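You operate a simulated robot arm through the tools that you are given. There is no shell and no other tool.

Carry out the task below with a simulated robot arm. There is one attempt and no reset: what you move stays moved.

JOB
Plug in the sandwich press, let it heat up and open it.
Fine: socket on after the plug is in; at the green lamp free the red latch, then lift the lid; the microwave stays on.

It is judged by the outcome, as a careful person would: the job done as asked, and still so three seconds after it is handed in. It fails if anything else is knocked over, pushed out of place, dropped, spilled or broken. Lids that push on must go on centred and level and be pressed home; caps that screw on are set level and turned clockwise until they are tight.

ROBOT AND FRAMES
A 7-joint arm with a two-finger parallel gripper, fixed in place. Base frame: the origin is at the foot of the arm, x ahead of it, y to its left, z up; the work surface is at about z = 0.91. Readings come in m, rad, newtons and seconds.
With the tool pointing down near the work surface it reaches from about 0.46 to 0.92 m from the base axis. Its first joint turns from -2.007 to 2.007 rad. Payload 3.91 kg.
The TCP is the grasp point between the finger pads, 0.03 m short of the fingertips. In the tool frame z runs along the fingers and y along their closing line. Largest opening 0.11 m; finger width 0.02, thickness 0.01; the body of the gripper, 0.048 by 0.112 m, starts 0.055 m behind the TCP.
Orientation is that of the tool frame in the base frame, as a unit quaternion [w, x, y, z]. With the fingers straight down and closing along the base's y, the tool's x points along the base's -x, its y along +y and its z along -z.

CONTROLS
- The arm moves only by the tool arm_command. Its argument "moves" is a list of rows, each a list of 7 numbers: the shift along the tool's x, y, z in units of 25 mm (1.0 is 25 mm), then the turn, a rotation vector about the tool's x, y, z in units of 5 degrees (1.0 is 5 degrees), then the finger opening in m, from 0 to 0.11. In form: [[x, y, z, ax, ay, az, gripper], ...]. A call has 1 to 20 rows; each row shifts and turns the commanded pose from where the row before left it, along the tool's axes as they then stand. A call with a number of a shift or a turn outside -1 to 1 is refused whole. A row lasts 0.2 s, in which the tool goes at most 0.05 m and 0.15 rad; a call with a longer step from one row to the next is refused whole, and so is a gripper value outside its range. A pose out of reach is approached as far as the arm can. The call stops where the force on the tool passes 90 N (or 10 N more than at its start, if that is more) or the arm is blocked; 0.2 s more then pass. Each finger travels about 0.153 m/s and halts on what it meets, pressing with about 28 N; the grip force reading is that of the motor and also rises with nothing between the fingers. The clock runs only during rows and for 0.2 s after the last one: add rows that do not move to give the fingers time. It gives the time, the measured TCP pose, the force on the tool (base axes), the opening and the grip force at its end, in the units of the frame above (readings bear some noise), with the torque about the TCP (base axes, N m) and any sound that the robot's microphone picked up.
- Cameras (640 x 400 px; columns grow to the right, rows downward): "scene" is fixed at [0.0504, 0.652, 1.5802]; the picture's right is [-0.90, -0.44, 0.00], its down [-0.21, 0.43, -0.88] and it looks along [0.39, -0.79, -0.48] (base axes); focal length 333 px, centre (320, 200). "wrist" rides on the gripper at [0.072, 0.017, -0.103] in the tool frame; the picture's right is [-0.23, 0.97, 0.00], its down [-0.76, -0.18, -0.62] and it looks along [-0.61, -0.14, 0.78] (tool axes); focal length 222 px, centre (320, 200). There is no depth. A picture from a camera that has moved, and an enlarged one, comes with that camera's place and axes in the base frame and with its lens.
- get_image(camera): a new picture of that camera. The clock stands still meanwhile.
- raise_lower(by): slides the trunk up (or, below 0, down) by that many m; the arm rides with it, the base frame stays. It gives what a move gives, with no picture.
- enlarge(camera, box): a new picture of the part [left, top, right, bottom] of that camera's present view, enlarged. The clock stands still meanwhile.
- hand_in(): hands the job in; it is judged then, once.

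Nothing tells you positions but the pictures and the camera data. Unless the task says otherwise, let go and move clear before handing in.

The tools are called after "Emit:" by a JSON object that holds its "api" and its "payload". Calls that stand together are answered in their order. arm_command: Moves the arm, as the interface text tells. Its arguments: {"type":"object","properties":{"moves":{"type":"array","items":{"type":"array","items":{"type":"number"}}}},"required":["moves"]} The other tools are called the same way: raise_lower (by) slides the trunk up or down; get_image (camera) takes a picture; enlarge (camera, box) takes an enlarged picture of a part of a camera's view; hand_in () hands the job in.

At the start:

```text
time: 0.0
ee_pos: [0.5534, -0.0582, 1.4168]
orientation: [-0.001, 0.0, 1.0, 0.0]
force: [0.3, 0.2, 0.8]
torque: [0.02, 0.0, 0.01]
gripper_width: 0.1097
finger_force: 0.0
trunk travel left (down, up): [-0.875, 0.115]
```

scene: 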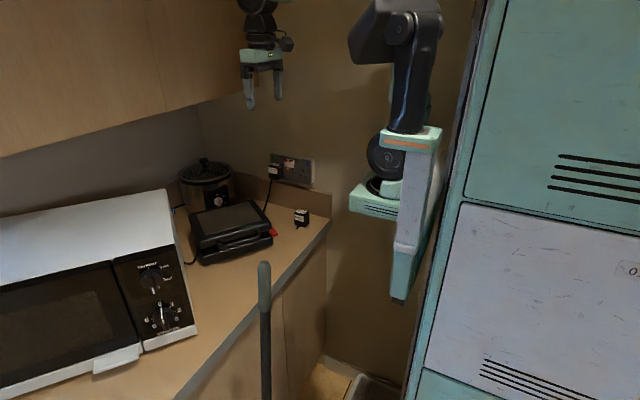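
wrist: 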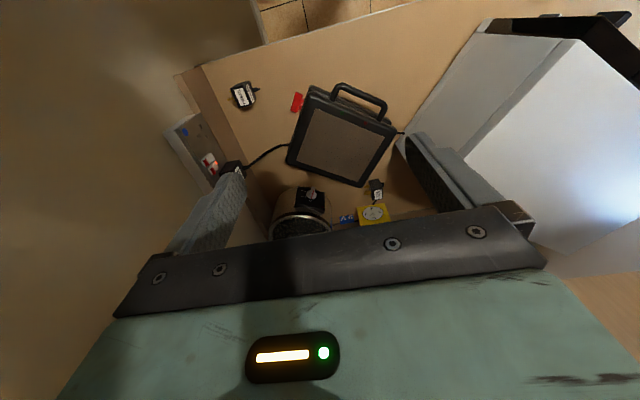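

I see a counter with a microwave, a sandwich press with a red latch, a slow cooker, a wall socket, and a plug lying on the counter. I'll look closer before moving anything.

Emit:
{"api": "enlarge", "payload": {"camera": "scene", "box": [160, 140, 340, 280]}}

Emit:
{"api": "enlarge", "payload": {"camera": "wrist", "box": [160, 60, 420, 240]}}

Emit:
{"api": "enlarge", "payload": {"camera": "scene", "box": [255, 140, 335, 240]}}

Emit:
{"api": "enlarge", "payload": {"camera": "wrist", "box": [160, 70, 310, 190]}}

```text
2.86 times, centred on (250, 210) of scene
camera zoom: at [0.0504, 0.652, 1.5802], right [-0.9, -0.44, 0.0], down [-0.21, 0.43, -0.88], along [0.39, -0.79, -0.48], focal length 952 px, centre (520, 171)
```

zoom: 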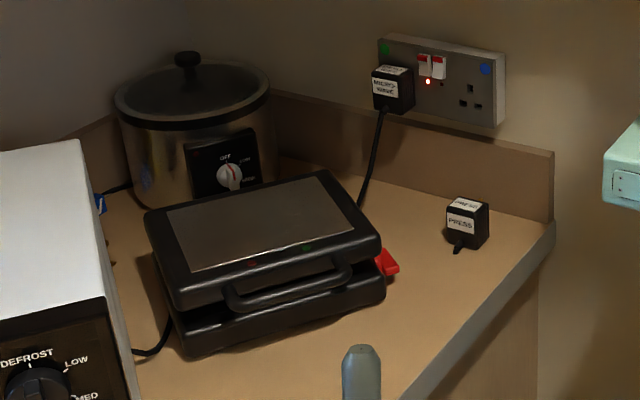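

```text
2.22 times, centred on (290, 150) of wrist
camera zoom: at [0.4802, -0.0404, 1.5211], right [0.23, 0.97, 0.0], down [0.76, -0.18, 0.62], along [0.61, -0.14, -0.78], focal length 494 px, centre (387, 311)
```

zoom: 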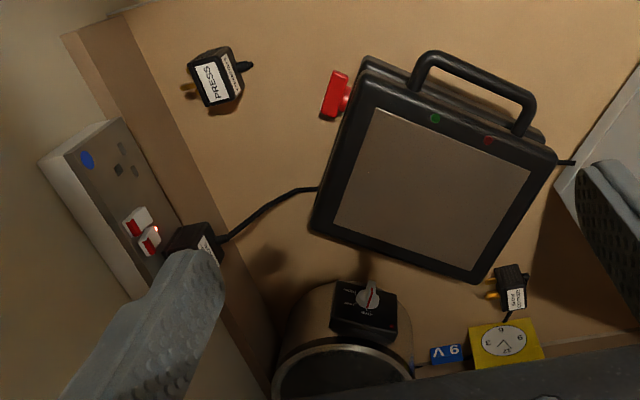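

```text
4.00 times, centred on (295, 190) of scene
camera zoom: at [0.0504, 0.652, 1.5802], right [-0.9, -0.44, 0.0], down [-0.21, 0.43, -0.88], along [0.39, -0.79, -0.48], focal length 1334 px, centre (420, 240)
```

zoom: 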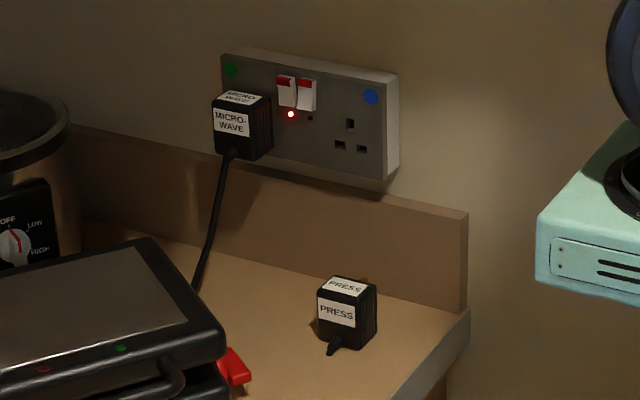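

```text
3.33 times, centred on (235, 130) of wrist
camera zoom: at [0.4802, -0.0404, 1.5211], right [0.23, 0.97, 0.0], down [0.76, -0.18, 0.62], along [0.61, -0.14, -0.78], focal length 740 px, centre (603, 433)
```

zoom: 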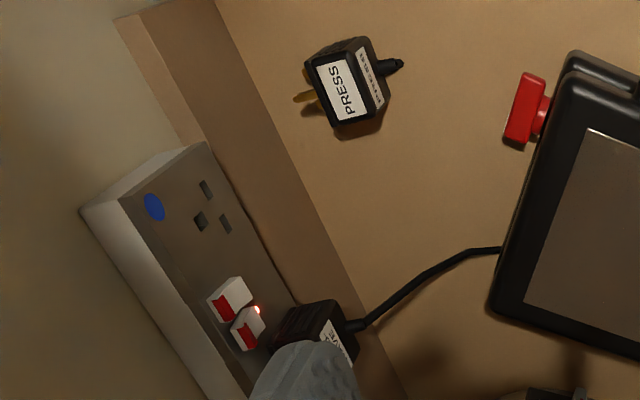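

The press plug lies upright on the counter near (0.573, -0.254) with its pins towards the wall. The free socket is at about (0.593, -0.307, 1.087). I'll turn the tool so the fingers close along base x and the wrist camera faces the wall, then look closer.

Emit:
{"api": "arm_command", "payload": {"moves": [[0, 0, 0, 0, 0, 1, 0.11], [0, 0, 0, 0, 0, 1, 0.11], [0, 0, 0, 0, 0, 1, 0.11], [0, 0, 0, 0, 0, 1, 0.11], [0, 0, 0, 0, 0, 1, 0.11], [0, 0, 0, 0, 0, 1, 0.11], [0, 0, 0, 0, 0, 1, 0.11], [0, 0, 0, 0, 0, 1, 0.11], [0, 0, 0, 0, 0, 1, 0.11], [0, 0, 0, 0, 0, 1, 0.11], [0, 0, 0, 0, 0, 1, 0.11], [0, 0, 0, 0, 0, 1, 0.11], [0, 0, 0, 0, 0, 1, 0.11], [0, 0, 0, 0, 0, 1, 0.11], [0, 0, 0, 0, 0, 1, 0.11], [0, 0, 0, 0, 0, 1, 0.11], [0, 0, 0, 0, 0, 1, 0.11], [0, 0, 0, 0, 0, 1, 0.11]]}}

Emit:
{"api": "get_image", "payload": {"camera": "wrist"}}

Emit:
{"api": "get_image", "payload": {"camera": "scene"}}

```text
time: 3.8
ee_pos: [0.5515, -0.0564, 1.4162]
orientation: [0.0, 0.708, 0.707, -0.001]
force: [0.6, -0.4, 0.2]
torque: [0.0, -0.01, -0.01]
gripper_width: 0.1101
finger_force: 0.1
trunk travel left (down, up): [-0.875, 0.115]
```

```text
taken
camera wrist: at [0.5695, 0.0154, 1.5207], right [0.97, -0.23, 0.0], down [-0.18, -0.76, 0.62], along [-0.14, -0.61, -0.78], focal length 222 px, centre (320, 200)
```

wrist: 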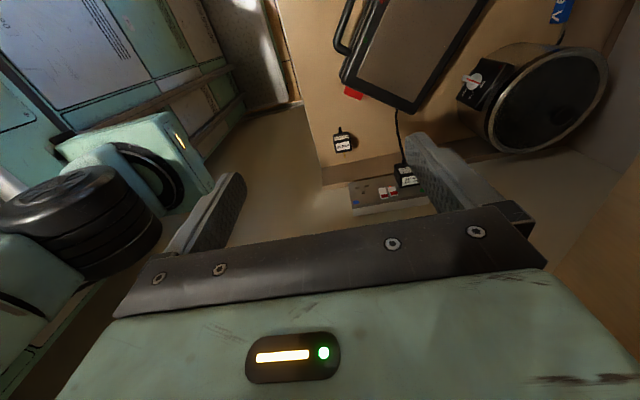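

```text
taken
```

scene: 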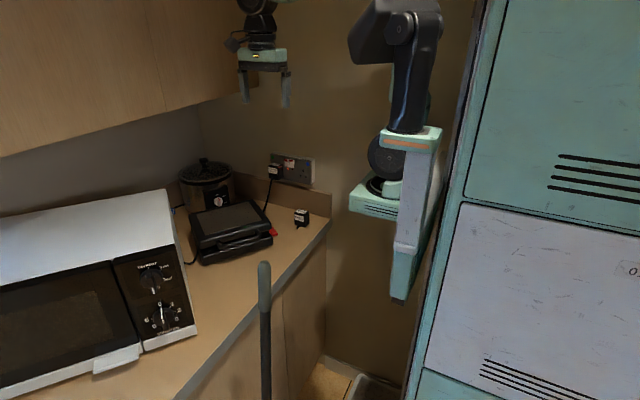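

Rotation worked as planned. I'll now lower towards the plug and socket for a closer look.

Emit:
{"api": "arm_command", "payload": {"moves": [[-0.5, 0.1, 1, 0, 0, 0, 0.11], [-0.5, 0.1, 1, 0, 0, 0, 0.11], [-0.5, 0.1, 1, 0, 0, 0, 0.11], [-0.5, 0.1, 1, 0, 0, 0, 0.11], [-0.5, 0.1, 1, 0, 0, 0, 0.11], [-0.5, 0.1, 1, 0, 0, 0, 0.11], [-0.5, 0.1, 1, 0, 0, 0, 0.11], [-0.5, 0.1, 1, 0, 0, 0, 0.11], [0, 0, 1, 0, 0, 0, 0.11], [0, 0, 1, 0, 0, 0, 0.11]]}}

Emit:
{"api": "get_image", "payload": {"camera": "wrist"}}

Emit:
{"api": "enlarge", "payload": {"camera": "wrist", "box": [220, 60, 460, 210]}}

Emit:
{"api": "get_image", "payload": {"camera": "scene"}}

```text
time: 6.0
ee_pos: [0.5716, -0.1557, 1.1669]
orientation: [0.0, 0.707, 0.708, 0.0]
force: [-0.4, -0.6, 0.6]
torque: [-0.02, -0.02, -0.01]
gripper_width: 0.1099
finger_force: 0.0
trunk travel left (down, up): [-0.875, 0.115]
```

```text
taken
camera wrist: at [0.5897, -0.0846, 1.2722], right [0.97, -0.23, 0.0], down [-0.18, -0.76, 0.62], along [-0.14, -0.61, -0.78], focal length 222 px, centre (320, 200)
```

wrist: 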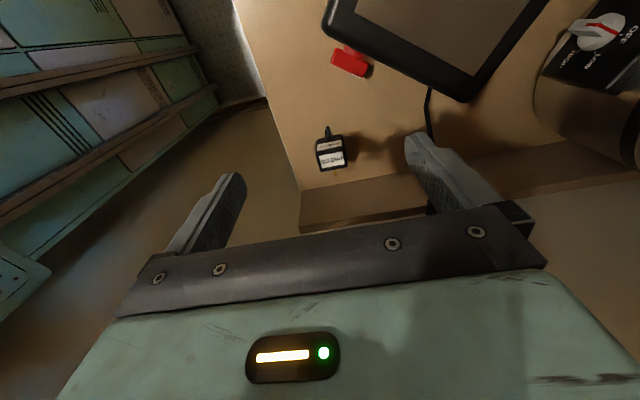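

```text
2.67 times, centred on (340, 135) of wrist
camera zoom: at [0.5897, -0.0846, 1.2722], right [0.97, -0.23, 0.0], down [-0.18, -0.76, 0.62], along [-0.14, -0.61, -0.78], focal length 592 px, centre (267, 373)
```

zoom: 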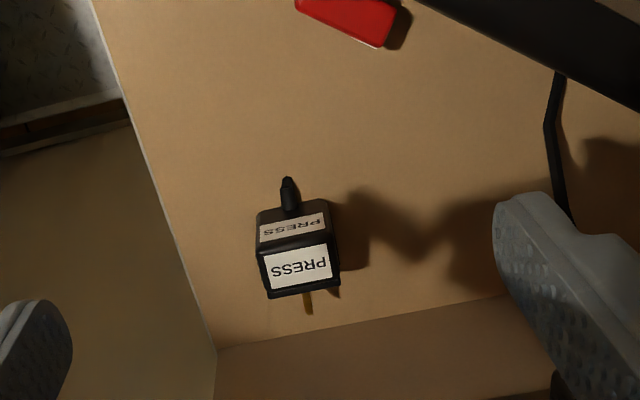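

```text
taken
```

scene: 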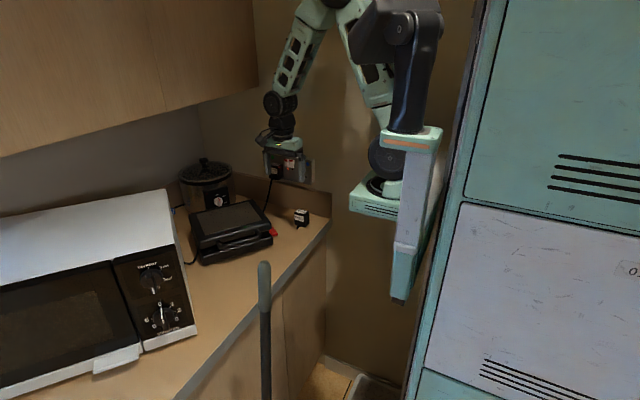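

I can see the press plug upright, yawed only a few degrees, earth pin towards the wall. I'll zoom in on the socket, switches and latch from the fixed camera.

Emit:
{"api": "arm_command", "payload": {"moves": [[1, 0, -0.5, 0, -1, 0, 0.11], [1, 0, -0.5, 0, -1, 0, 0.11], [1, 0, -0.5, 0, -1, 0, 0.11], [1, 0, 0, 0, -1, 0, 0.11], [1, 0, 0, 0, -1, 0, 0.11], [0, 0, 0, 0, -1, 0, 0.11]]}}

Emit:
{"api": "get_image", "payload": {"camera": "wrist"}}

Emit:
{"api": "enlarge", "payload": {"camera": "scene", "box": [262, 145, 326, 185]}}

Emit:
{"api": "enlarge", "payload": {"camera": "scene", "box": [185, 195, 285, 270]}}

```text
time: 7.4
ee_pos: [0.5735, -0.0307, 1.1811]
orientation: [0.183, 0.684, 0.682, -0.184]
force: [0.3, 0.3, 0.9]
torque: [0.03, -0.01, 0.03]
gripper_width: 0.1099
finger_force: 0.0
trunk travel left (down, up): [-0.875, 0.115]
```

```text
taken
camera wrist: at [0.5894, 0.083, 1.2362], right [0.97, -0.2, 0.11], down [-0.18, -0.35, 0.92], along [-0.14, -0.92, -0.37], focal length 222 px, centre (320, 200)
```

wrist: 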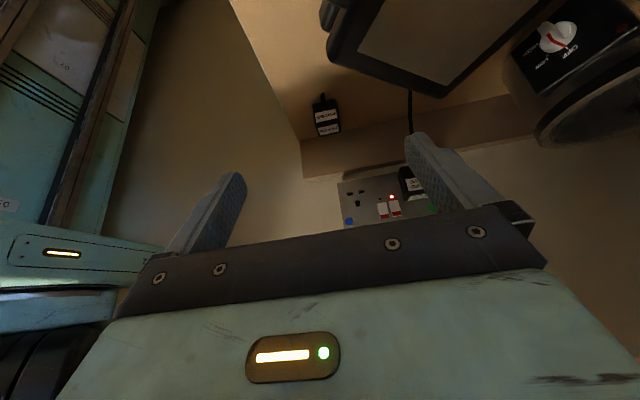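

```text
10.00 times, centred on (294, 165) of scene
camera zoom: at [0.0504, 0.652, 1.5802], right [-0.9, -0.44, 0.0], down [-0.21, 0.43, -0.88], along [0.39, -0.79, -0.48], focal length 3334 px, centre (580, 550)
```

zoom: 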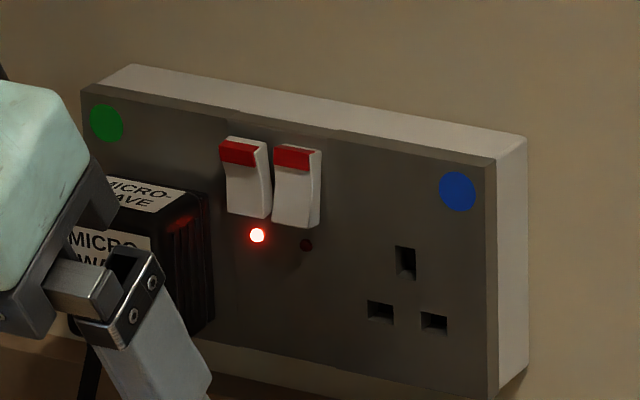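

```text
5.33 times, centred on (235, 232) of scene
camera zoom: at [0.0504, 0.652, 1.5802], right [-0.9, -0.44, 0.0], down [-0.21, 0.43, -0.88], along [0.39, -0.79, -0.48], focal length 1778 px, centre (773, 27)
```

zoom: 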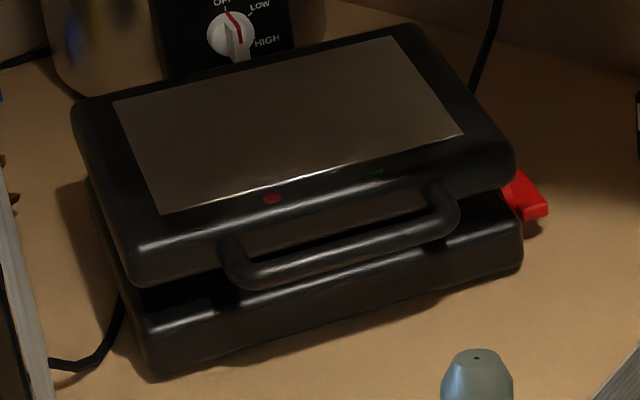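

The left rocker (microwave, lamp lit) is on; the right one is off with its bottom edge standing out. Let me enlarge the wrist view of socket and plug.

Emit:
{"api": "enlarge", "payload": {"camera": "wrist", "box": [290, 80, 450, 230]}}

Emit:
{"api": "enlarge", "payload": {"camera": "wrist", "box": [330, 160, 450, 235]}}

Emit:
{"api": "enlarge", "payload": {"camera": "wrist", "box": [295, 80, 359, 150]}}

```text
2.67 times, centred on (370, 155) of wrist
camera zoom: at [0.5894, 0.083, 1.2362], right [0.97, -0.2, 0.11], down [-0.18, -0.35, 0.92], along [-0.14, -0.92, -0.37], focal length 592 px, centre (187, 320)
```

zoom: 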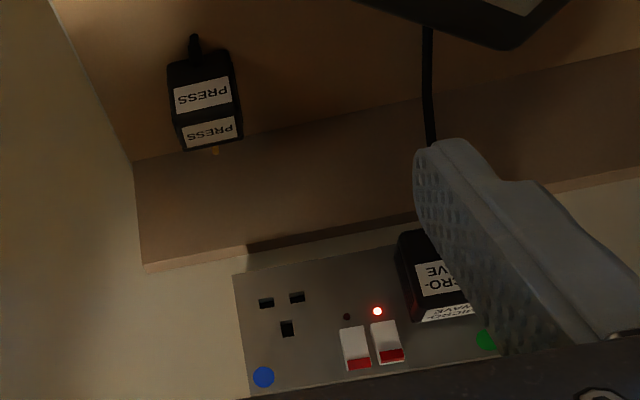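

```text
5.33 times, centred on (390, 198) of wrist
camera zoom: at [0.5894, 0.083, 1.2362], right [0.97, -0.2, 0.11], down [-0.18, -0.35, 0.92], along [-0.14, -0.92, -0.37], focal length 1185 px, centre (-53, 213)
```

zoom: 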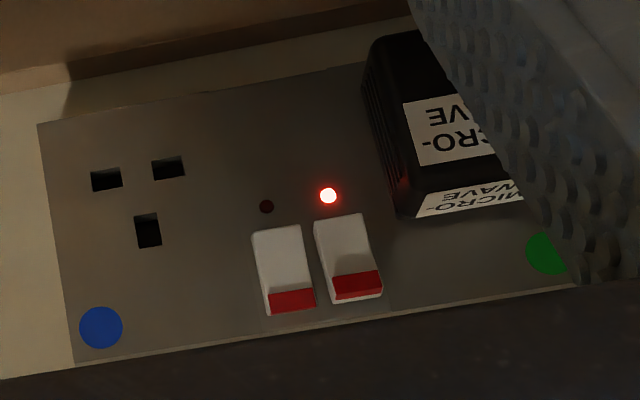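

```text
5.71 times, centred on (327, 115) of wrist
camera zoom: at [0.5894, 0.083, 1.2362], right [0.97, -0.2, 0.11], down [-0.18, -0.35, 0.92], along [-0.14, -0.92, -0.37], focal length 1269 px, centre (280, 686)
```

zoom: 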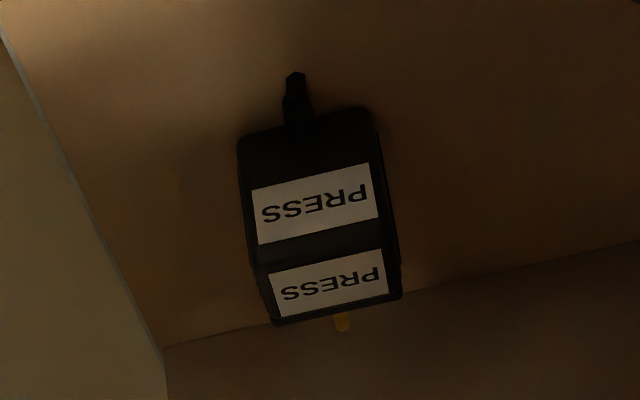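

The plug centre works out to about (0.569, -0.258, 0.933), and the free socket's earth hole to about (0.597, -0.320, 1.092). I'll move to a pre-grasp pose above and behind the plug, with the tool tilted 30° so the hand stays off the wall.

Emit:
{"api": "arm_command", "payload": {"moves": [[-0.288, -0.018, 0.854, 0, 0, 0, 0.08], [-0.288, -0.018, 0.854, 0, 0, 0, 0.08], [-0.288, -0.018, 0.854, 0, 0, 0, 0.08], [-0.288, -0.018, 0.854, 0, 0, 0, 0.08], [-0.288, -0.018, 0.854, 0, 0, 0, 0.08], [-0.288, -0.018, 0.854, 0, 0, 0, 0.08], [-0.288, -0.018, 0.854, 0, 0, 0, 0.08], [-0.288, -0.018, 0.854, 0, 0, 0, 0.08], [-0.288, -0.018, 0.854, 0, 0, 0, 0.08], [-0.288, -0.018, 0.854, 0, 0, 0, 0.08]]}}

Emit:
{"api": "get_image", "payload": {"camera": "wrist"}}

Emit:
{"api": "enlarge", "payload": {"camera": "wrist", "box": [220, 80, 420, 205]}}

Emit:
{"api": "enlarge", "payload": {"camera": "scene", "box": [230, 130, 350, 230]}}

```text
time: 9.6
ee_pos: [0.5705, -0.1979, 1.0338]
orientation: [0.184, 0.683, 0.683, -0.183]
force: [0.2, -0.3, -0.3]
torque: [0.03, 0.01, 0.0]
gripper_width: 0.08
finger_force: 0.1
trunk travel left (down, up): [-0.875, 0.115]
```

```text
taken
camera wrist: at [0.5871, -0.0849, 1.089], right [0.97, -0.2, 0.11], down [-0.18, -0.35, 0.92], along [-0.14, -0.92, -0.37], focal length 222 px, centre (320, 200)
```

wrist: 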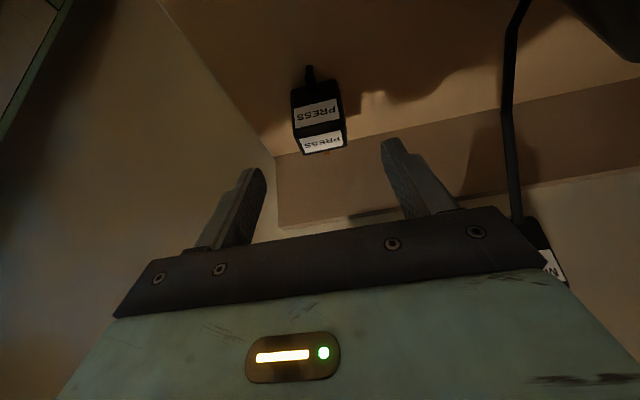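

```text
3.20 times, centred on (320, 142) of wrist
camera zoom: at [0.5871, -0.0849, 1.089], right [0.97, -0.2, 0.11], down [-0.18, -0.35, 0.92], along [-0.14, -0.92, -0.37], focal length 711 px, centre (320, 384)
```

zoom: 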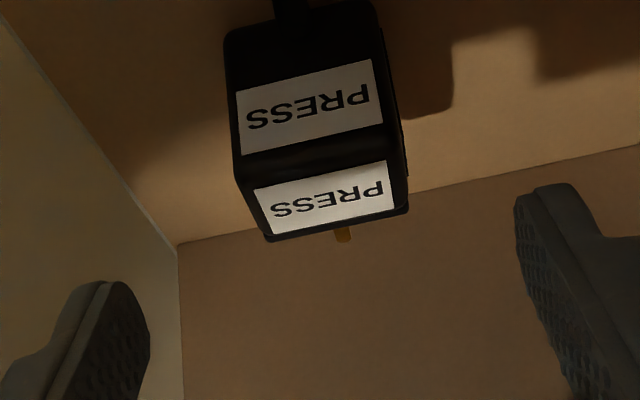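

```text
4.00 times, centred on (290, 180) of scene
camera zoom: at [0.0504, 0.652, 1.5802], right [-0.9, -0.44, 0.0], down [-0.21, 0.43, -0.88], along [0.39, -0.79, -0.48], focal length 1334 px, centre (440, 280)
```

zoom: 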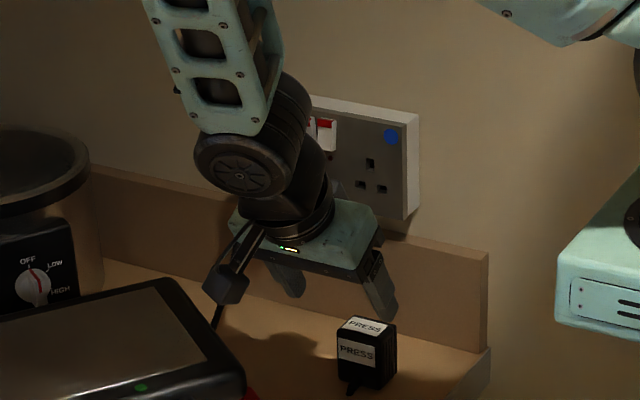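

The plug sits centred under the fingers, yawed by about 1° at most. I'll descend along the tool axis so the pads straddle it.

Emit:
{"api": "arm_command", "payload": {"moves": [[0, -0.01, 0.8, 0, 0, 0, 0.08], [0, -0.01, 0.8, 0, 0, 0, 0.08], [0, -0.01, 0.8, 0, 0, 0, 0.08], [0, -0.01, 0.8, 0, 0, 0, 0.08], [0, -0.01, 0.4, 0, 0, 0, 0.08], [0, -0.01, 0.4, 0, 0, 0, 0.08]]}}

Emit:
{"api": "enlarge", "payload": {"camera": "wrist", "box": [200, 60, 460, 222]}}

Emit:
{"api": "enlarge", "payload": {"camera": "scene", "box": [250, 170, 340, 240]}}

```text
time: 11.0
ee_pos: [0.5682, -0.2503, 0.9459]
orientation: [0.183, 0.684, 0.683, -0.183]
force: [0.3, -0.1, -0.4]
torque: [-0.02, 0.02, -0.06]
gripper_width: 0.0801
finger_force: 0.0
trunk travel left (down, up): [-0.875, 0.115]
```

```text
2.46 times, centred on (330, 141) of wrist
camera zoom: at [0.5857, -0.1361, 1.0013], right [0.97, -0.2, 0.11], down [-0.18, -0.35, 0.92], along [-0.14, -0.92, -0.37], focal length 547 px, centre (295, 345)
```

zoom: 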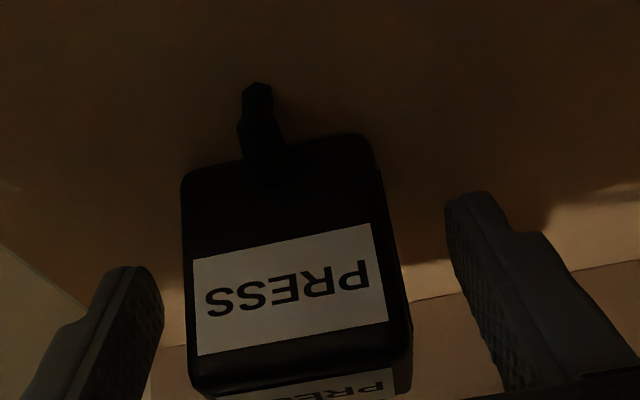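

```text
5.71 times, centred on (295, 205) of scene
camera zoom: at [0.0504, 0.652, 1.5802], right [-0.9, -0.44, 0.0], down [-0.21, 0.43, -0.88], along [0.39, -0.79, -0.48], focal length 1905 px, centre (463, 171)
```

zoom: 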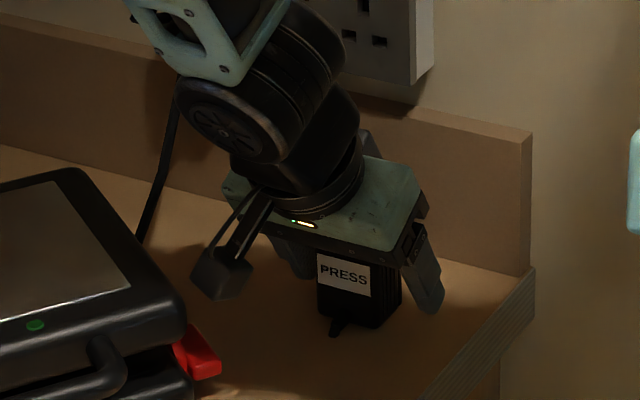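

The fingers straddle the plug with clearance both sides. Closing now.

Emit:
{"api": "arm_command", "payload": {"moves": [[0, 0, 0, 0, 0, 0, 0.06], [0, 0, 0, 0, 0, 0, 0.05], [0, 0, 0, 0, 0, 0, 0.03], [0, 0, 0, 0, 0, 0, 0.02], [0, 0, 0, 0, 0, 0, 0.02]]}}

Emit:
{"api": "enlarge", "payload": {"camera": "wrist", "box": [200, 60, 460, 222]}}

Emit:
{"api": "enlarge", "payload": {"camera": "scene", "box": [250, 170, 340, 240]}}

```text
time: 12.2
ee_pos: [0.5693, -0.25, 0.9472]
orientation: [0.183, 0.683, 0.683, -0.183]
force: [0.4, 0.3, 0.5]
torque: [-0.01, 0.01, 0.02]
gripper_width: 0.0456
finger_force: 27.8
trunk travel left (down, up): [-0.875, 0.115]
```

```text
2.46 times, centred on (330, 141) of wrist
camera zoom: at [0.5858, -0.136, 1.0015], right [0.97, -0.2, 0.11], down [-0.18, -0.35, 0.92], along [-0.14, -0.92, -0.37], focal length 547 px, centre (295, 345)
```

zoom: 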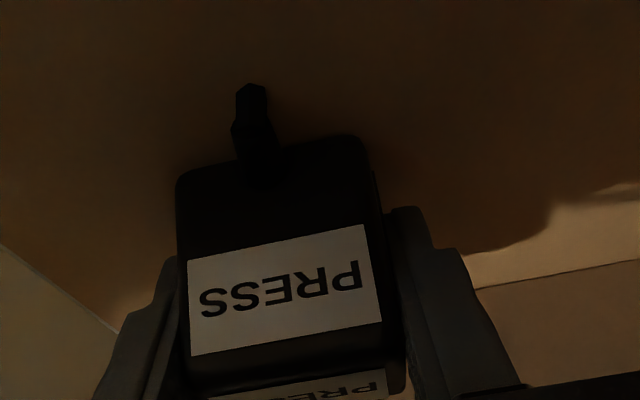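

```text
5.71 times, centred on (295, 205) of scene
camera zoom: at [0.0504, 0.652, 1.5802], right [-0.9, -0.44, 0.0], down [-0.21, 0.43, -0.88], along [0.39, -0.79, -0.48], focal length 1905 px, centre (463, 171)
```

zoom: 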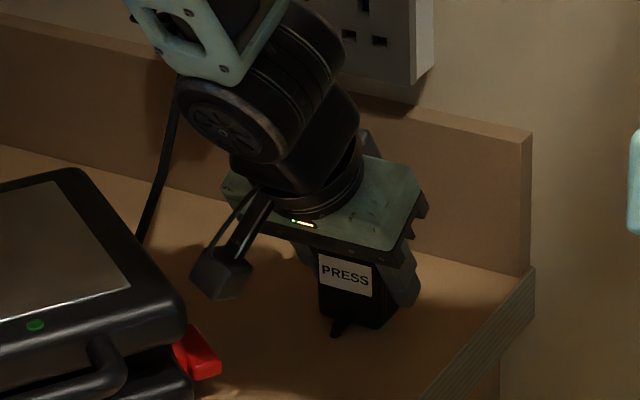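

The plug is held (0.0456 m wide, 28 N). I'll lift it and carry it in front of the free socket with a small standoff.

Emit:
{"api": "arm_command", "payload": {"moves": [[-0.25, 0, -0.43, 0, 0, 0, 0.02], [-0.35, 0, -0.61, 0, 0, 0, 0.02], [-0.4, 0, -0.69, 0, 0, 0, 0.02], [-0.4, 0, -0.69, 0, 0, 0, 0.02], [-0.4, 0, -0.69, 0, 0, 0, 0.02], [-0.4, 0, -0.69, 0, 0, 0, 0.02], [-0.4, 0, -0.69, 0, 0, 0, 0.02], [-0.36, 0, -0.64, 0, 0, 0, 0.02], [0.17, 0.28, -0.1, 0, 0, 0, 0.02], [0.17, 0.28, -0.1, 0, 0, 0, 0.02], [0.17, 0.28, -0.1, 0, 0, 0, 0.02], [0.17, 0.28, -0.1, 0, 0, 0, 0.02]]}}

Emit:
{"api": "get_image", "payload": {"camera": "wrist"}}

Emit:
{"api": "enlarge", "payload": {"camera": "wrist", "box": [230, 80, 430, 205]}}

Emit:
{"api": "enlarge", "payload": {"camera": "scene", "box": [260, 130, 340, 190]}}

```text
time: 14.8
ee_pos: [0.5956, -0.2306, 1.0951]
orientation: [0.183, 0.683, 0.683, -0.183]
force: [0.0, -0.7, -0.5]
torque: [0.01, 0.0, -0.01]
gripper_width: 0.0457
finger_force: 28.2
trunk travel left (down, up): [-0.875, 0.115]
```

```text
taken
camera wrist: at [0.6123, -0.1167, 1.1502], right [0.97, -0.2, 0.11], down [-0.18, -0.35, 0.92], along [-0.14, -0.92, -0.37], focal length 222 px, centre (320, 200)
```

wrist: 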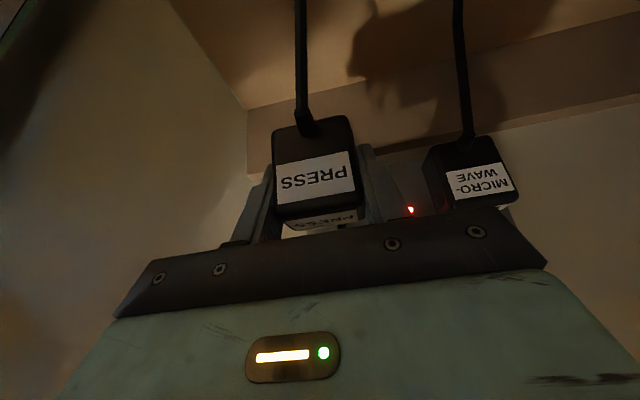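

```text
3.20 times, centred on (330, 142) of wrist
camera zoom: at [0.6123, -0.1167, 1.1502], right [0.97, -0.2, 0.11], down [-0.18, -0.35, 0.92], along [-0.14, -0.92, -0.37], focal length 711 px, centre (288, 384)
```

zoom: 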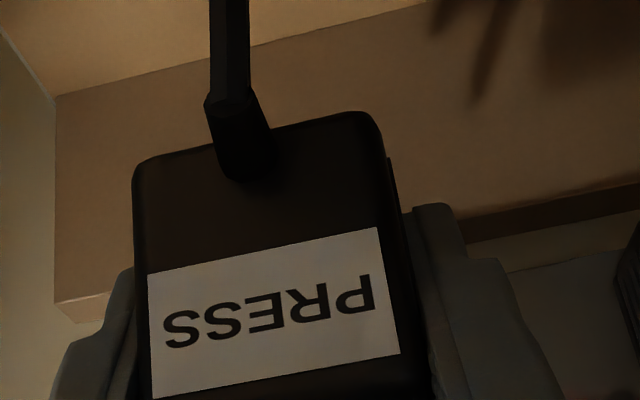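

```text
6.67 times, centred on (300, 160) of scene
camera zoom: at [0.0504, 0.652, 1.5802], right [-0.9, -0.44, 0.0], down [-0.21, 0.43, -0.88], along [0.39, -0.79, -0.48], focal length 2223 px, centre (453, 467)
```

zoom: 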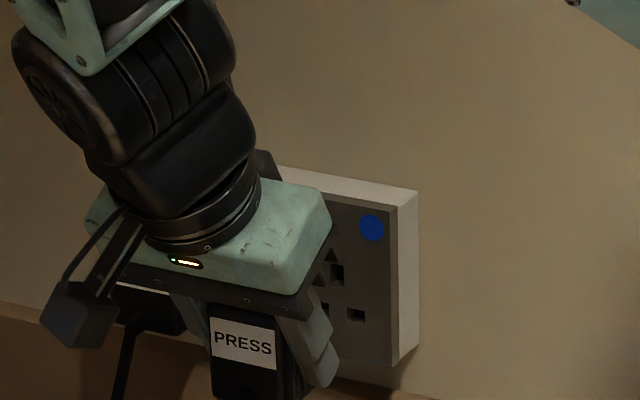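

The plug hangs straight in the grip with its cord now showing below. I'll compare it with the already-inserted microwave plug to align the height and spacing.

Emit:
{"api": "enlarge", "payload": {"camera": "wrist", "box": [250, 90, 540, 240]}}

Emit:
{"api": "enlarge", "payload": {"camera": "scene", "box": [262, 155, 326, 205]}}

```text
2.21 times, centred on (395, 165) of wrist
camera zoom: at [0.6123, -0.1167, 1.1502], right [0.97, -0.2, 0.11], down [-0.18, -0.35, 0.92], along [-0.14, -0.92, -0.37], focal length 490 px, centre (154, 277)
```

zoom: 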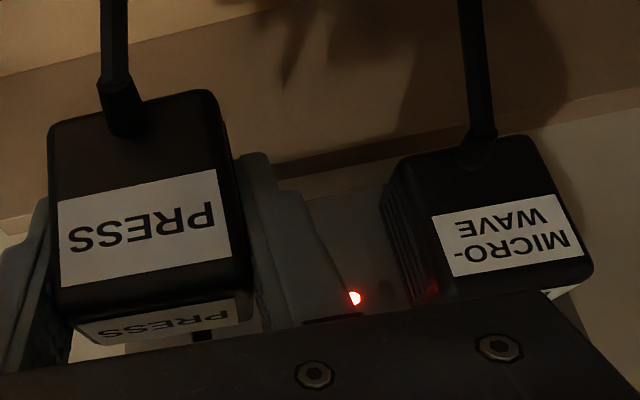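

```text
8.00 times, centred on (294, 180) of scene
camera zoom: at [0.0504, 0.652, 1.5802], right [-0.9, -0.44, 0.0], down [-0.21, 0.43, -0.88], along [0.39, -0.79, -0.48], focal length 2667 px, centre (528, 360)
```

zoom: 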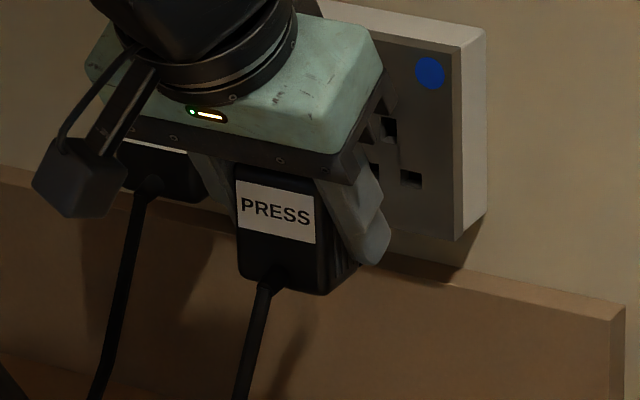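

Triangulating pin and hole positions says the plug must go about 6 mm lower and 3 mm towards +x. I'll apply that and close part of the standoff, then look again.

Emit:
{"api": "arm_command", "payload": {"moves": [[0.12, 0.108, 0.208, 0, 0, 0, 0.02], [-0.346, 0, 0.2, 0, 0, 0, 0.02], [-0.346, 0, 0.2, 0, 0, 0, 0.02], [-0.346, 0, 0.2, 0, 0, 0, 0.02]]}}

Emit:
{"api": "enlarge", "payload": {"camera": "wrist", "box": [250, 90, 540, 240]}}

Emit:
{"api": "enlarge", "payload": {"camera": "scene", "box": [262, 155, 326, 205]}}

```text
time: 15.8
ee_pos: [0.598, -0.2614, 1.0885]
orientation: [0.183, 0.683, 0.683, -0.182]
force: [0.4, 0.8, -1.3]
torque: [-0.04, -0.01, 0.0]
gripper_width: 0.0454
finger_force: 27.6
trunk travel left (down, up): [-0.875, 0.115]
```

```text
2.21 times, centred on (395, 165) of wrist
camera zoom: at [0.6149, -0.1462, 1.144], right [0.97, -0.2, 0.11], down [-0.18, -0.35, 0.92], along [-0.14, -0.92, -0.37], focal length 490 px, centre (154, 277)
```

zoom: 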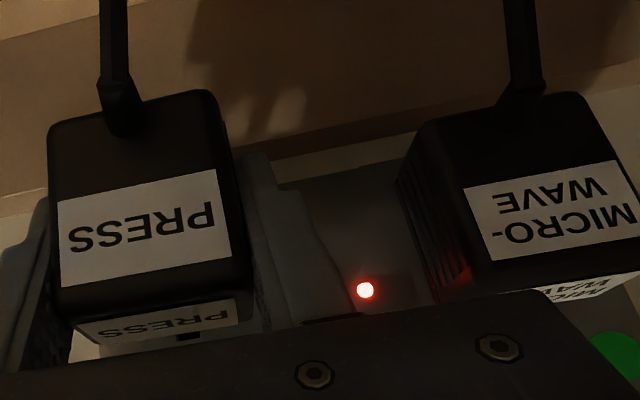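

```text
8.00 times, centred on (294, 180) of scene
camera zoom: at [0.0504, 0.652, 1.5802], right [-0.9, -0.44, 0.0], down [-0.21, 0.43, -0.88], along [0.39, -0.79, -0.48], focal length 2667 px, centre (528, 360)
```

zoom: 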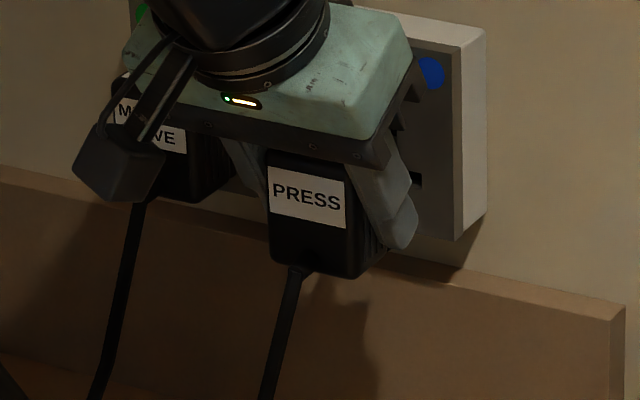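

Pin and hole line up in x (0.598) and z. I'll advance towards the plate in small steps, watching the force.

Emit:
{"api": "arm_command", "payload": {"moves": [[-0.173, 0, 0.1, 0, 0, 0, 0.02], [-0.173, 0, 0.1, 0, 0, 0, 0.02], [-0.173, 0, 0.1, 0, 0, 0, 0.02], [-0.104, 0, 0.06, 0, 0, 0, 0.02]]}}

Emit:
{"api": "enlarge", "payload": {"camera": "wrist", "box": [250, 90, 540, 240]}}

Emit:
{"api": "enlarge", "payload": {"camera": "scene", "box": [262, 155, 326, 205]}}

```text
time: 16.8
ee_pos: [0.5988, -0.2787, 1.0884]
orientation: [0.183, 0.683, 0.683, -0.183]
force: [-0.2, 0.1, -0.5]
torque: [-0.01, 0.01, -0.01]
gripper_width: 0.046
finger_force: 28.3
trunk travel left (down, up): [-0.875, 0.115]
```

```text
2.21 times, centred on (395, 165) of wrist
camera zoom: at [0.6157, -0.1642, 1.1434], right [0.97, -0.2, 0.11], down [-0.18, -0.35, 0.92], along [-0.14, -0.92, -0.37], focal length 490 px, centre (154, 277)
```

zoom: 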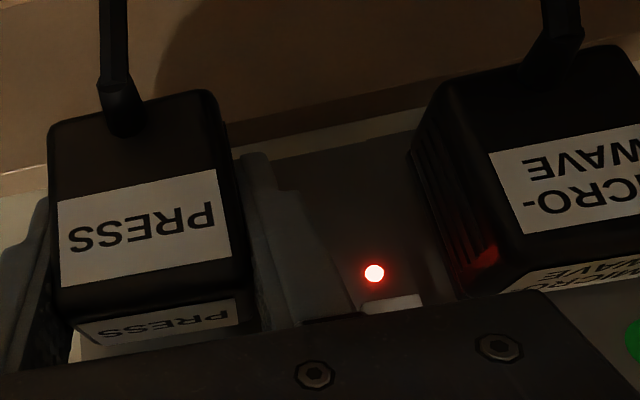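

```text
8.00 times, centred on (294, 180) of scene
camera zoom: at [0.0504, 0.652, 1.5802], right [-0.9, -0.44, 0.0], down [-0.21, 0.43, -0.88], along [0.39, -0.79, -0.48], focal length 2667 px, centre (528, 360)
```

zoom: 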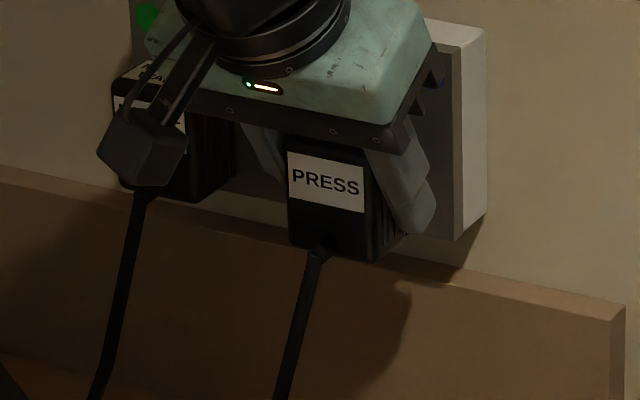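

No contact yet. Continuing in 3–4 mm steps with a tiny x correction.

Emit:
{"api": "arm_command", "payload": {"moves": [[-0.1, -0.03, 0.06, 0, 0, 0, 0.02], [-0.1, 0, 0.06, 0, 0, 0, 0.02], [-0.1, 0, 0.06, 0, 0, 0, 0.02]]}}

```text
time: 17.6
ee_pos: [0.5977, -0.2871, 1.088]
orientation: [0.183, 0.683, 0.683, -0.183]
force: [0.5, -0.4, -0.5]
torque: [0.0, 0.03, 0.04]
gripper_width: 0.0456
finger_force: 28.0
trunk travel left (down, up): [-0.875, 0.115]
```

Pins should already be past the plate surface with no force, so they're in the holes. I'll continue gently.

Emit:
{"api": "arm_command", "payload": {"moves": [[-0.1, 0, 0.058, 0, 0, 0, 0.02], [-0.1, 0, 0.058, 0, 0, 0, 0.02]]}}

Emit:
{"api": "enlarge", "payload": {"camera": "wrist", "box": [250, 90, 540, 240]}}

Emit:
{"api": "enlarge", "payload": {"camera": "scene", "box": [262, 155, 326, 205]}}

```text
time: 18.2
ee_pos: [0.5969, -0.2919, 1.0877]
orientation: [0.183, 0.683, 0.683, -0.182]
force: [-0.9, 7.3, -0.6]
torque: [0.12, -0.02, -0.21]
gripper_width: 0.0456
finger_force: 27.6
trunk travel left (down, up): [-0.875, 0.115]
```

```text
2.21 times, centred on (395, 165) of wrist
camera zoom: at [0.6145, -0.1777, 1.1428], right [0.97, -0.2, 0.11], down [-0.18, -0.35, 0.92], along [-0.14, -0.92, -0.37], focal length 490 px, centre (154, 277)
```

zoom: 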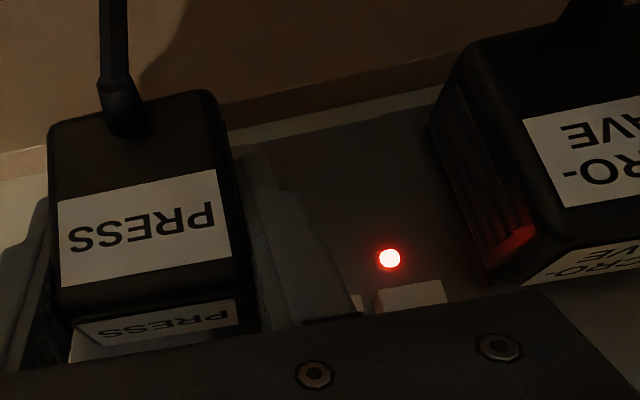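

```text
8.00 times, centred on (294, 180) of scene
camera zoom: at [0.0504, 0.652, 1.5802], right [-0.9, -0.44, 0.0], down [-0.21, 0.43, -0.88], along [0.39, -0.79, -0.48], focal length 2667 px, centre (528, 360)
```

zoom: 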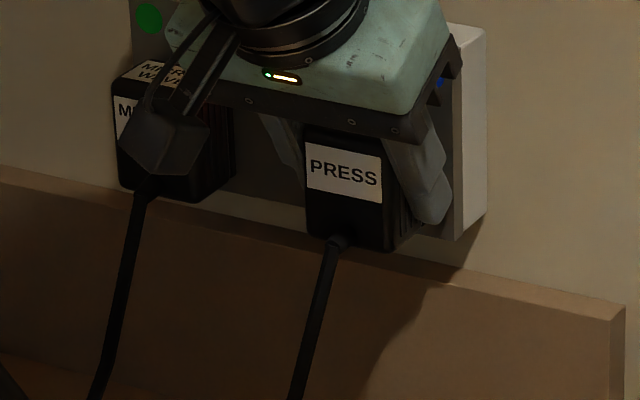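

About 7 N of resistance now, and the picture comparison with the microwave plug suggests roughly 6 mm still to go. I'll push on gently.

Emit:
{"api": "arm_command", "payload": {"moves": [[-0.07, 0, 0.04, 0, 0, 0, 0.02], [-0.07, 0, 0.04, 0, 0, 0, 0.02]]}}

```text
time: 18.8
ee_pos: [0.5979, -0.2912, 1.0879]
orientation: [0.181, 0.682, 0.684, -0.183]
force: [-2.7, 38.5, -6.6]
torque: [0.96, -0.58, -0.98]
gripper_width: 0.0455
finger_force: 28.2
trunk travel left (down, up): [-0.875, 0.115]
```

The torque says the -x fingertip itself is touching the plate just before the plug is home, because I gripped slightly too far forward. I'll pull back, set the plug down at its original spot and regrip about 9 mm further back.

Emit:
{"api": "arm_command", "payload": {"moves": [[0.2, 0.004, -0.116, 0, 0, 0, 0.02], [0.35, 0.004, -0.203, 0, 0, 0, 0.02], [0.35, 0.004, -0.203, 0, 0, 0, 0.02], [0.35, 0.004, -0.203, 0, 0, 0, 0.02], [0.35, 0.004, -0.203, 0, 0, 0, 0.02], [0.35, 0.004, -0.203, 0, 0, 0, 0.02], [0.351, 0.006, -0.205, 0, 0, 0, 0.02]]}}

Emit:
{"api": "enlarge", "payload": {"camera": "wrist", "box": [250, 90, 540, 240]}}

Emit:
{"api": "enlarge", "payload": {"camera": "scene", "box": [262, 155, 326, 205]}}

```text
time: 20.4
ee_pos: [0.5991, -0.2302, 1.088]
orientation: [0.184, 0.682, 0.683, -0.183]
force: [-0.4, 0.5, -0.9]
torque: [0.01, 0.0, -0.01]
gripper_width: 0.0454
finger_force: 27.5
trunk travel left (down, up): [-0.875, 0.115]
```

```text
2.21 times, centred on (395, 165) of wrist
camera zoom: at [0.616, -0.1166, 1.1438], right [0.97, -0.2, 0.11], down [-0.18, -0.35, 0.92], along [-0.14, -0.92, -0.37], focal length 490 px, centre (154, 277)
```

zoom: 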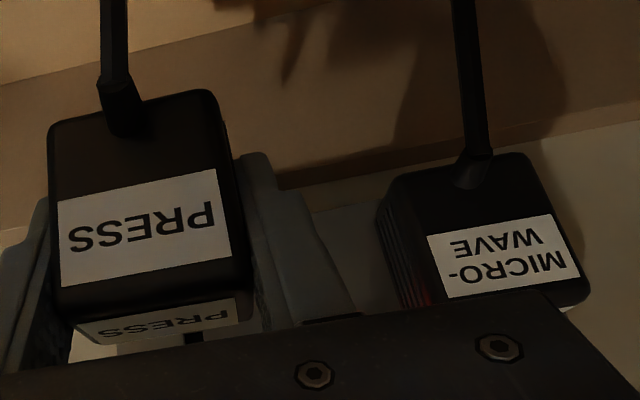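

```text
8.00 times, centred on (294, 180) of scene
camera zoom: at [0.0504, 0.652, 1.5802], right [-0.9, -0.44, 0.0], down [-0.21, 0.43, -0.88], along [0.39, -0.79, -0.48], focal length 2667 px, centre (528, 360)
```

zoom: 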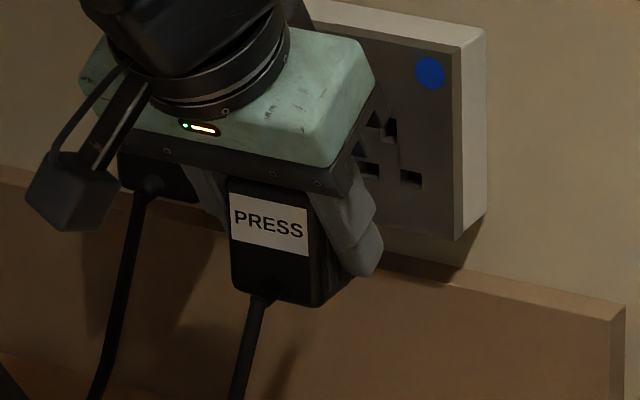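

The plug hasn't slipped in the grip. I'll set it back on the counter where it was.

Emit:
{"api": "arm_command", "payload": {"moves": [[0.28, -0.172, 0.68, 0, 0, 0, 0.02], [0.28, -0.172, 0.68, 0, 0, 0, 0.02], [0.28, -0.172, 0.68, 0, 0, 0, 0.02], [0.28, -0.172, 0.68, 0, 0, 0, 0.02], [0.28, -0.172, 0.68, 0, 0, 0, 0.02], [0.28, -0.172, 0.68, 0, 0, 0, 0.02], [0.28, -0.172, 0.68, 0, 0, 0, 0.02], [0.08, 0, 0.2, 0, 0, 0, 0.02], [0.07, 0, 0.17, 0, 0, 0, 0.02], [0.04, 0, 0.1, 0, 0, 0, 0.02]]}}

Emit:
{"api": "enlarge", "payload": {"camera": "wrist", "box": [200, 60, 460, 222]}}

Emit:
{"api": "enlarge", "payload": {"camera": "scene", "box": [250, 170, 340, 240]}}

```text
time: 22.6
ee_pos: [0.5676, -0.2491, 0.9477]
orientation: [0.183, 0.683, 0.683, -0.183]
force: [-0.2, 0.1, -0.7]
torque: [0.0, -0.04, -0.02]
gripper_width: 0.0456
finger_force: 28.2
trunk travel left (down, up): [-0.875, 0.115]
```

```text
2.46 times, centred on (330, 141) of wrist
camera zoom: at [0.5855, -0.1354, 1.0029], right [0.97, -0.2, 0.11], down [-0.18, -0.35, 0.92], along [-0.14, -0.92, -0.37], focal length 547 px, centre (295, 345)
```

zoom: 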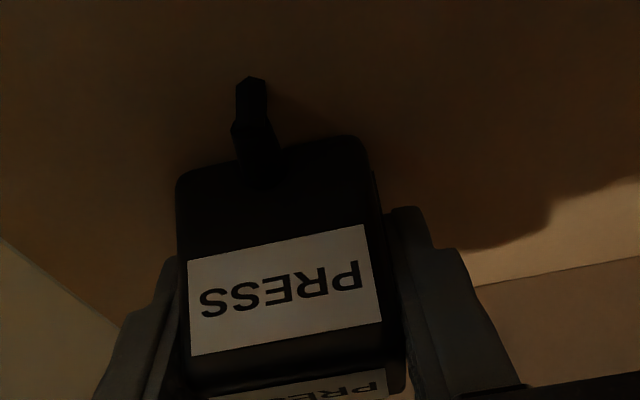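

```text
5.71 times, centred on (295, 205) of scene
camera zoom: at [0.0504, 0.652, 1.5802], right [-0.9, -0.44, 0.0], down [-0.21, 0.43, -0.88], along [0.39, -0.79, -0.48], focal length 1905 px, centre (463, 171)
```

zoom: 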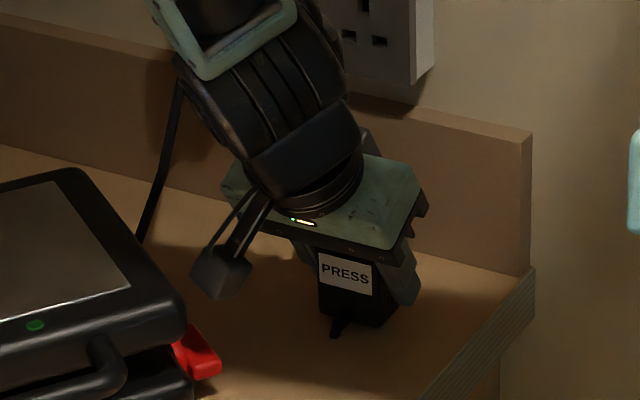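

About 1.4 mm above the counter still. Lowering the remaining bit, then opening.

Emit:
{"api": "arm_command", "payload": {"moves": [[0.02, 0, 0.035, 0, 0, 0, 0.02], [0.014, 0, 0.024, 0, 0, 0, 0.02]]}}

```text
time: 23.2
ee_pos: [0.5692, -0.2483, 0.9457]
orientation: [0.183, 0.683, 0.683, -0.183]
force: [0.1, 0.2, -0.2]
torque: [0.03, -0.01, -0.02]
gripper_width: 0.0455
finger_force: 28.2
trunk travel left (down, up): [-0.875, 0.115]
```

Emit:
{"api": "enlarge", "payload": {"camera": "wrist", "box": [200, 60, 460, 222]}}

```text
2.46 times, centred on (330, 141) of wrist
camera zoom: at [0.5852, -0.1347, 1.0016], right [0.97, -0.2, 0.11], down [-0.18, -0.35, 0.92], along [-0.14, -0.92, -0.37], focal length 547 px, centre (295, 345)
```

zoom: 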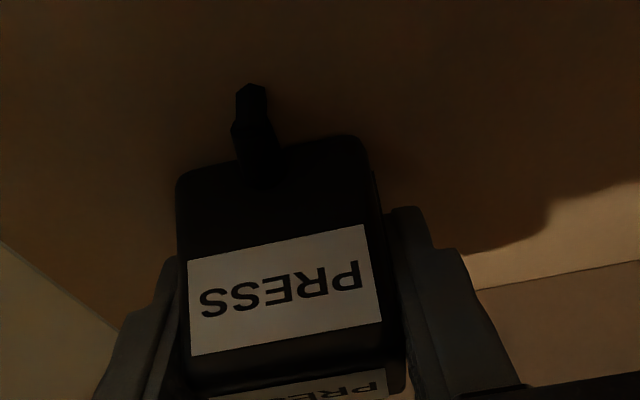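

Back at the original height. Opening slightly, shifting the hand 9 mm back (+y), and regripping.

Emit:
{"api": "arm_command", "payload": {"moves": [[0, 0, 0, 0, 0, 0, 0.05], [0, 0, 0, 0, 0, 0, 0.06], [0, 0, 0, 0, 0, 0, 0.06], [0.156, 0, -0.09, 0, 0, 0, 0.06], [0.156, 0, -0.09, 0, 0, 0, 0.06], [0, 0, 0, 0, 0, 0, 0.06]]}}

Emit:
{"api": "enlarge", "payload": {"camera": "wrist", "box": [200, 60, 460, 222]}}

Emit:
{"api": "enlarge", "payload": {"camera": "scene", "box": [250, 170, 340, 240]}}

```text
time: 24.6
ee_pos: [0.5679, -0.2396, 0.9463]
orientation: [0.183, 0.683, 0.683, -0.183]
force: [-1.2, -1.4, 0.0]
torque: [-0.02, -0.02, 0.05]
gripper_width: 0.0601
finger_force: 0.1
trunk travel left (down, up): [-0.875, 0.115]
```

```text
2.46 times, centred on (330, 141) of wrist
camera zoom: at [0.585, -0.1261, 1.0021], right [0.97, -0.2, 0.11], down [-0.18, -0.35, 0.92], along [-0.14, -0.92, -0.37], focal length 547 px, centre (295, 345)
```

zoom: 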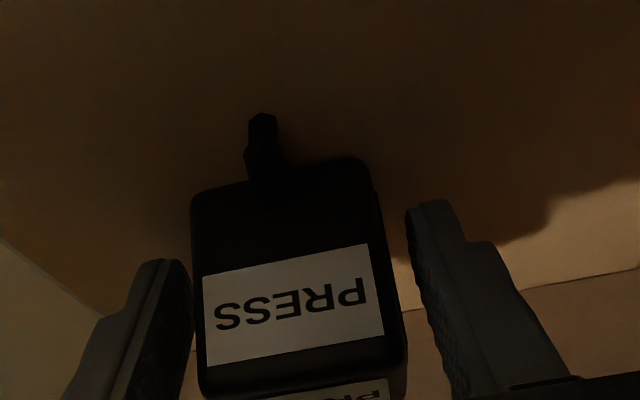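

```text
5.71 times, centred on (295, 205) of scene
camera zoom: at [0.0504, 0.652, 1.5802], right [-0.9, -0.44, 0.0], down [-0.21, 0.43, -0.88], along [0.39, -0.79, -0.48], focal length 1905 px, centre (463, 171)
```

zoom: 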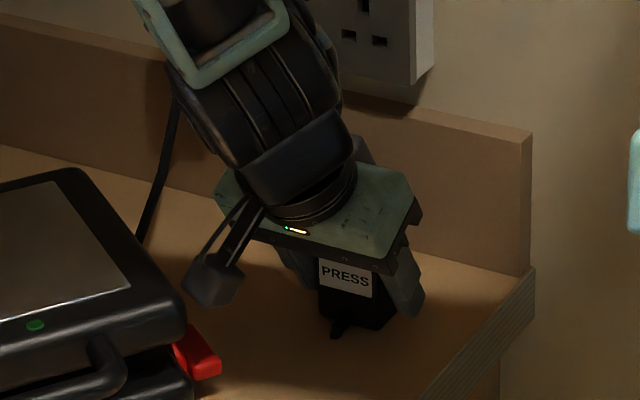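

Plug stayed upright. Closing on it again.

Emit:
{"api": "arm_command", "payload": {"moves": [[0, 0, 0, 0, 0, 0, 0.05], [0, 0, 0, 0, 0, 0, 0.03], [0, 0, 0, 0, 0, 0, 0.02], [0, 0, 0, 0, 0, 0, 0.02]]}}

Emit:
{"api": "enlarge", "payload": {"camera": "wrist", "box": [200, 60, 460, 222]}}

```text
time: 25.6
ee_pos: [0.5684, -0.2395, 0.9478]
orientation: [0.183, 0.683, 0.683, -0.183]
force: [-1.2, -1.9, -0.3]
torque: [0.08, -0.09, 0.13]
gripper_width: 0.0455
finger_force: 27.5
trunk travel left (down, up): [-0.875, 0.115]
```

```text
2.46 times, centred on (330, 141) of wrist
camera zoom: at [0.5851, -0.1261, 1.0021], right [0.97, -0.2, 0.11], down [-0.18, -0.35, 0.92], along [-0.14, -0.92, -0.37], focal length 547 px, centre (295, 345)
```

zoom: 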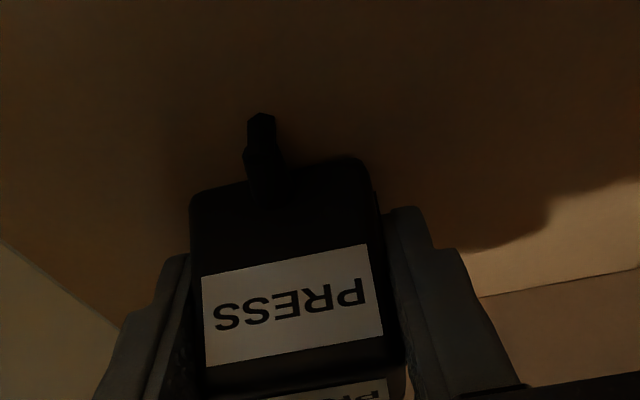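

Regripped. Lifting again and moving in front of the socket at the same height and x as before.

Emit:
{"api": "arm_command", "payload": {"moves": [[-0.224, 0, -0.391, 0, 0, 0, 0.02], [-0.3, 0, -0.5, 0, 0, 0, 0.02], [-0.4, 0, -0.7, 0, 0, 0, 0.02], [-0.4, 0.2, -0.7, 0, 0, 0, 0.02], [-0.4, 0.25, -0.7, 0, 0, 0, 0.02], [-0.4, 0.25, -0.7, 0, 0, 0, 0.02], [-0.4, 0.25, -0.7, 0, 0, 0, 0.02], [-0.3, 0.234, -0.5, 0, 0, 0, 0.02]]}}

Emit:
{"api": "enlarge", "payload": {"camera": "wrist", "box": [250, 90, 540, 240]}}

Emit:
{"api": "enlarge", "payload": {"camera": "scene", "box": [262, 155, 326, 205]}}

```text
time: 27.4
ee_pos: [0.5983, -0.2393, 1.0881]
orientation: [0.182, 0.683, 0.683, -0.183]
force: [0.8, 0.8, -0.6]
torque: [0.02, 0.02, -0.02]
gripper_width: 0.0453
finger_force: 27.7
trunk travel left (down, up): [-0.875, 0.115]
```

```text
2.21 times, centred on (395, 165) of wrist
camera zoom: at [0.6156, -0.1256, 1.1428], right [0.97, -0.2, 0.11], down [-0.18, -0.35, 0.92], along [-0.14, -0.92, -0.37], focal length 490 px, centre (154, 277)
```

zoom: 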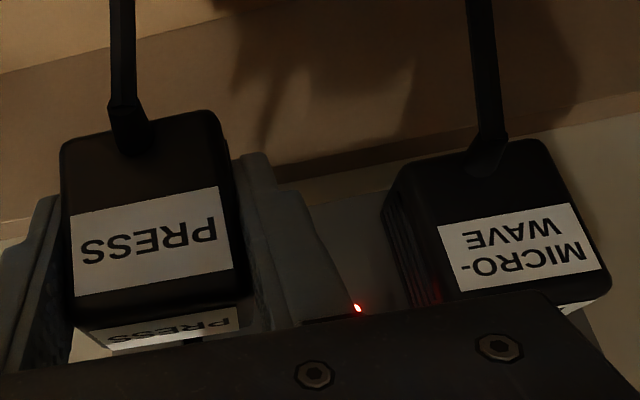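

```text
8.00 times, centred on (294, 180) of scene
camera zoom: at [0.0504, 0.652, 1.5802], right [-0.9, -0.44, 0.0], down [-0.21, 0.43, -0.88], along [0.39, -0.79, -0.48], focal length 2667 px, centre (528, 360)
```

zoom: 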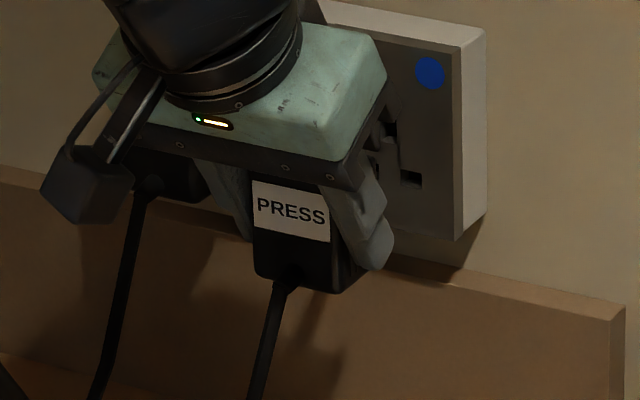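

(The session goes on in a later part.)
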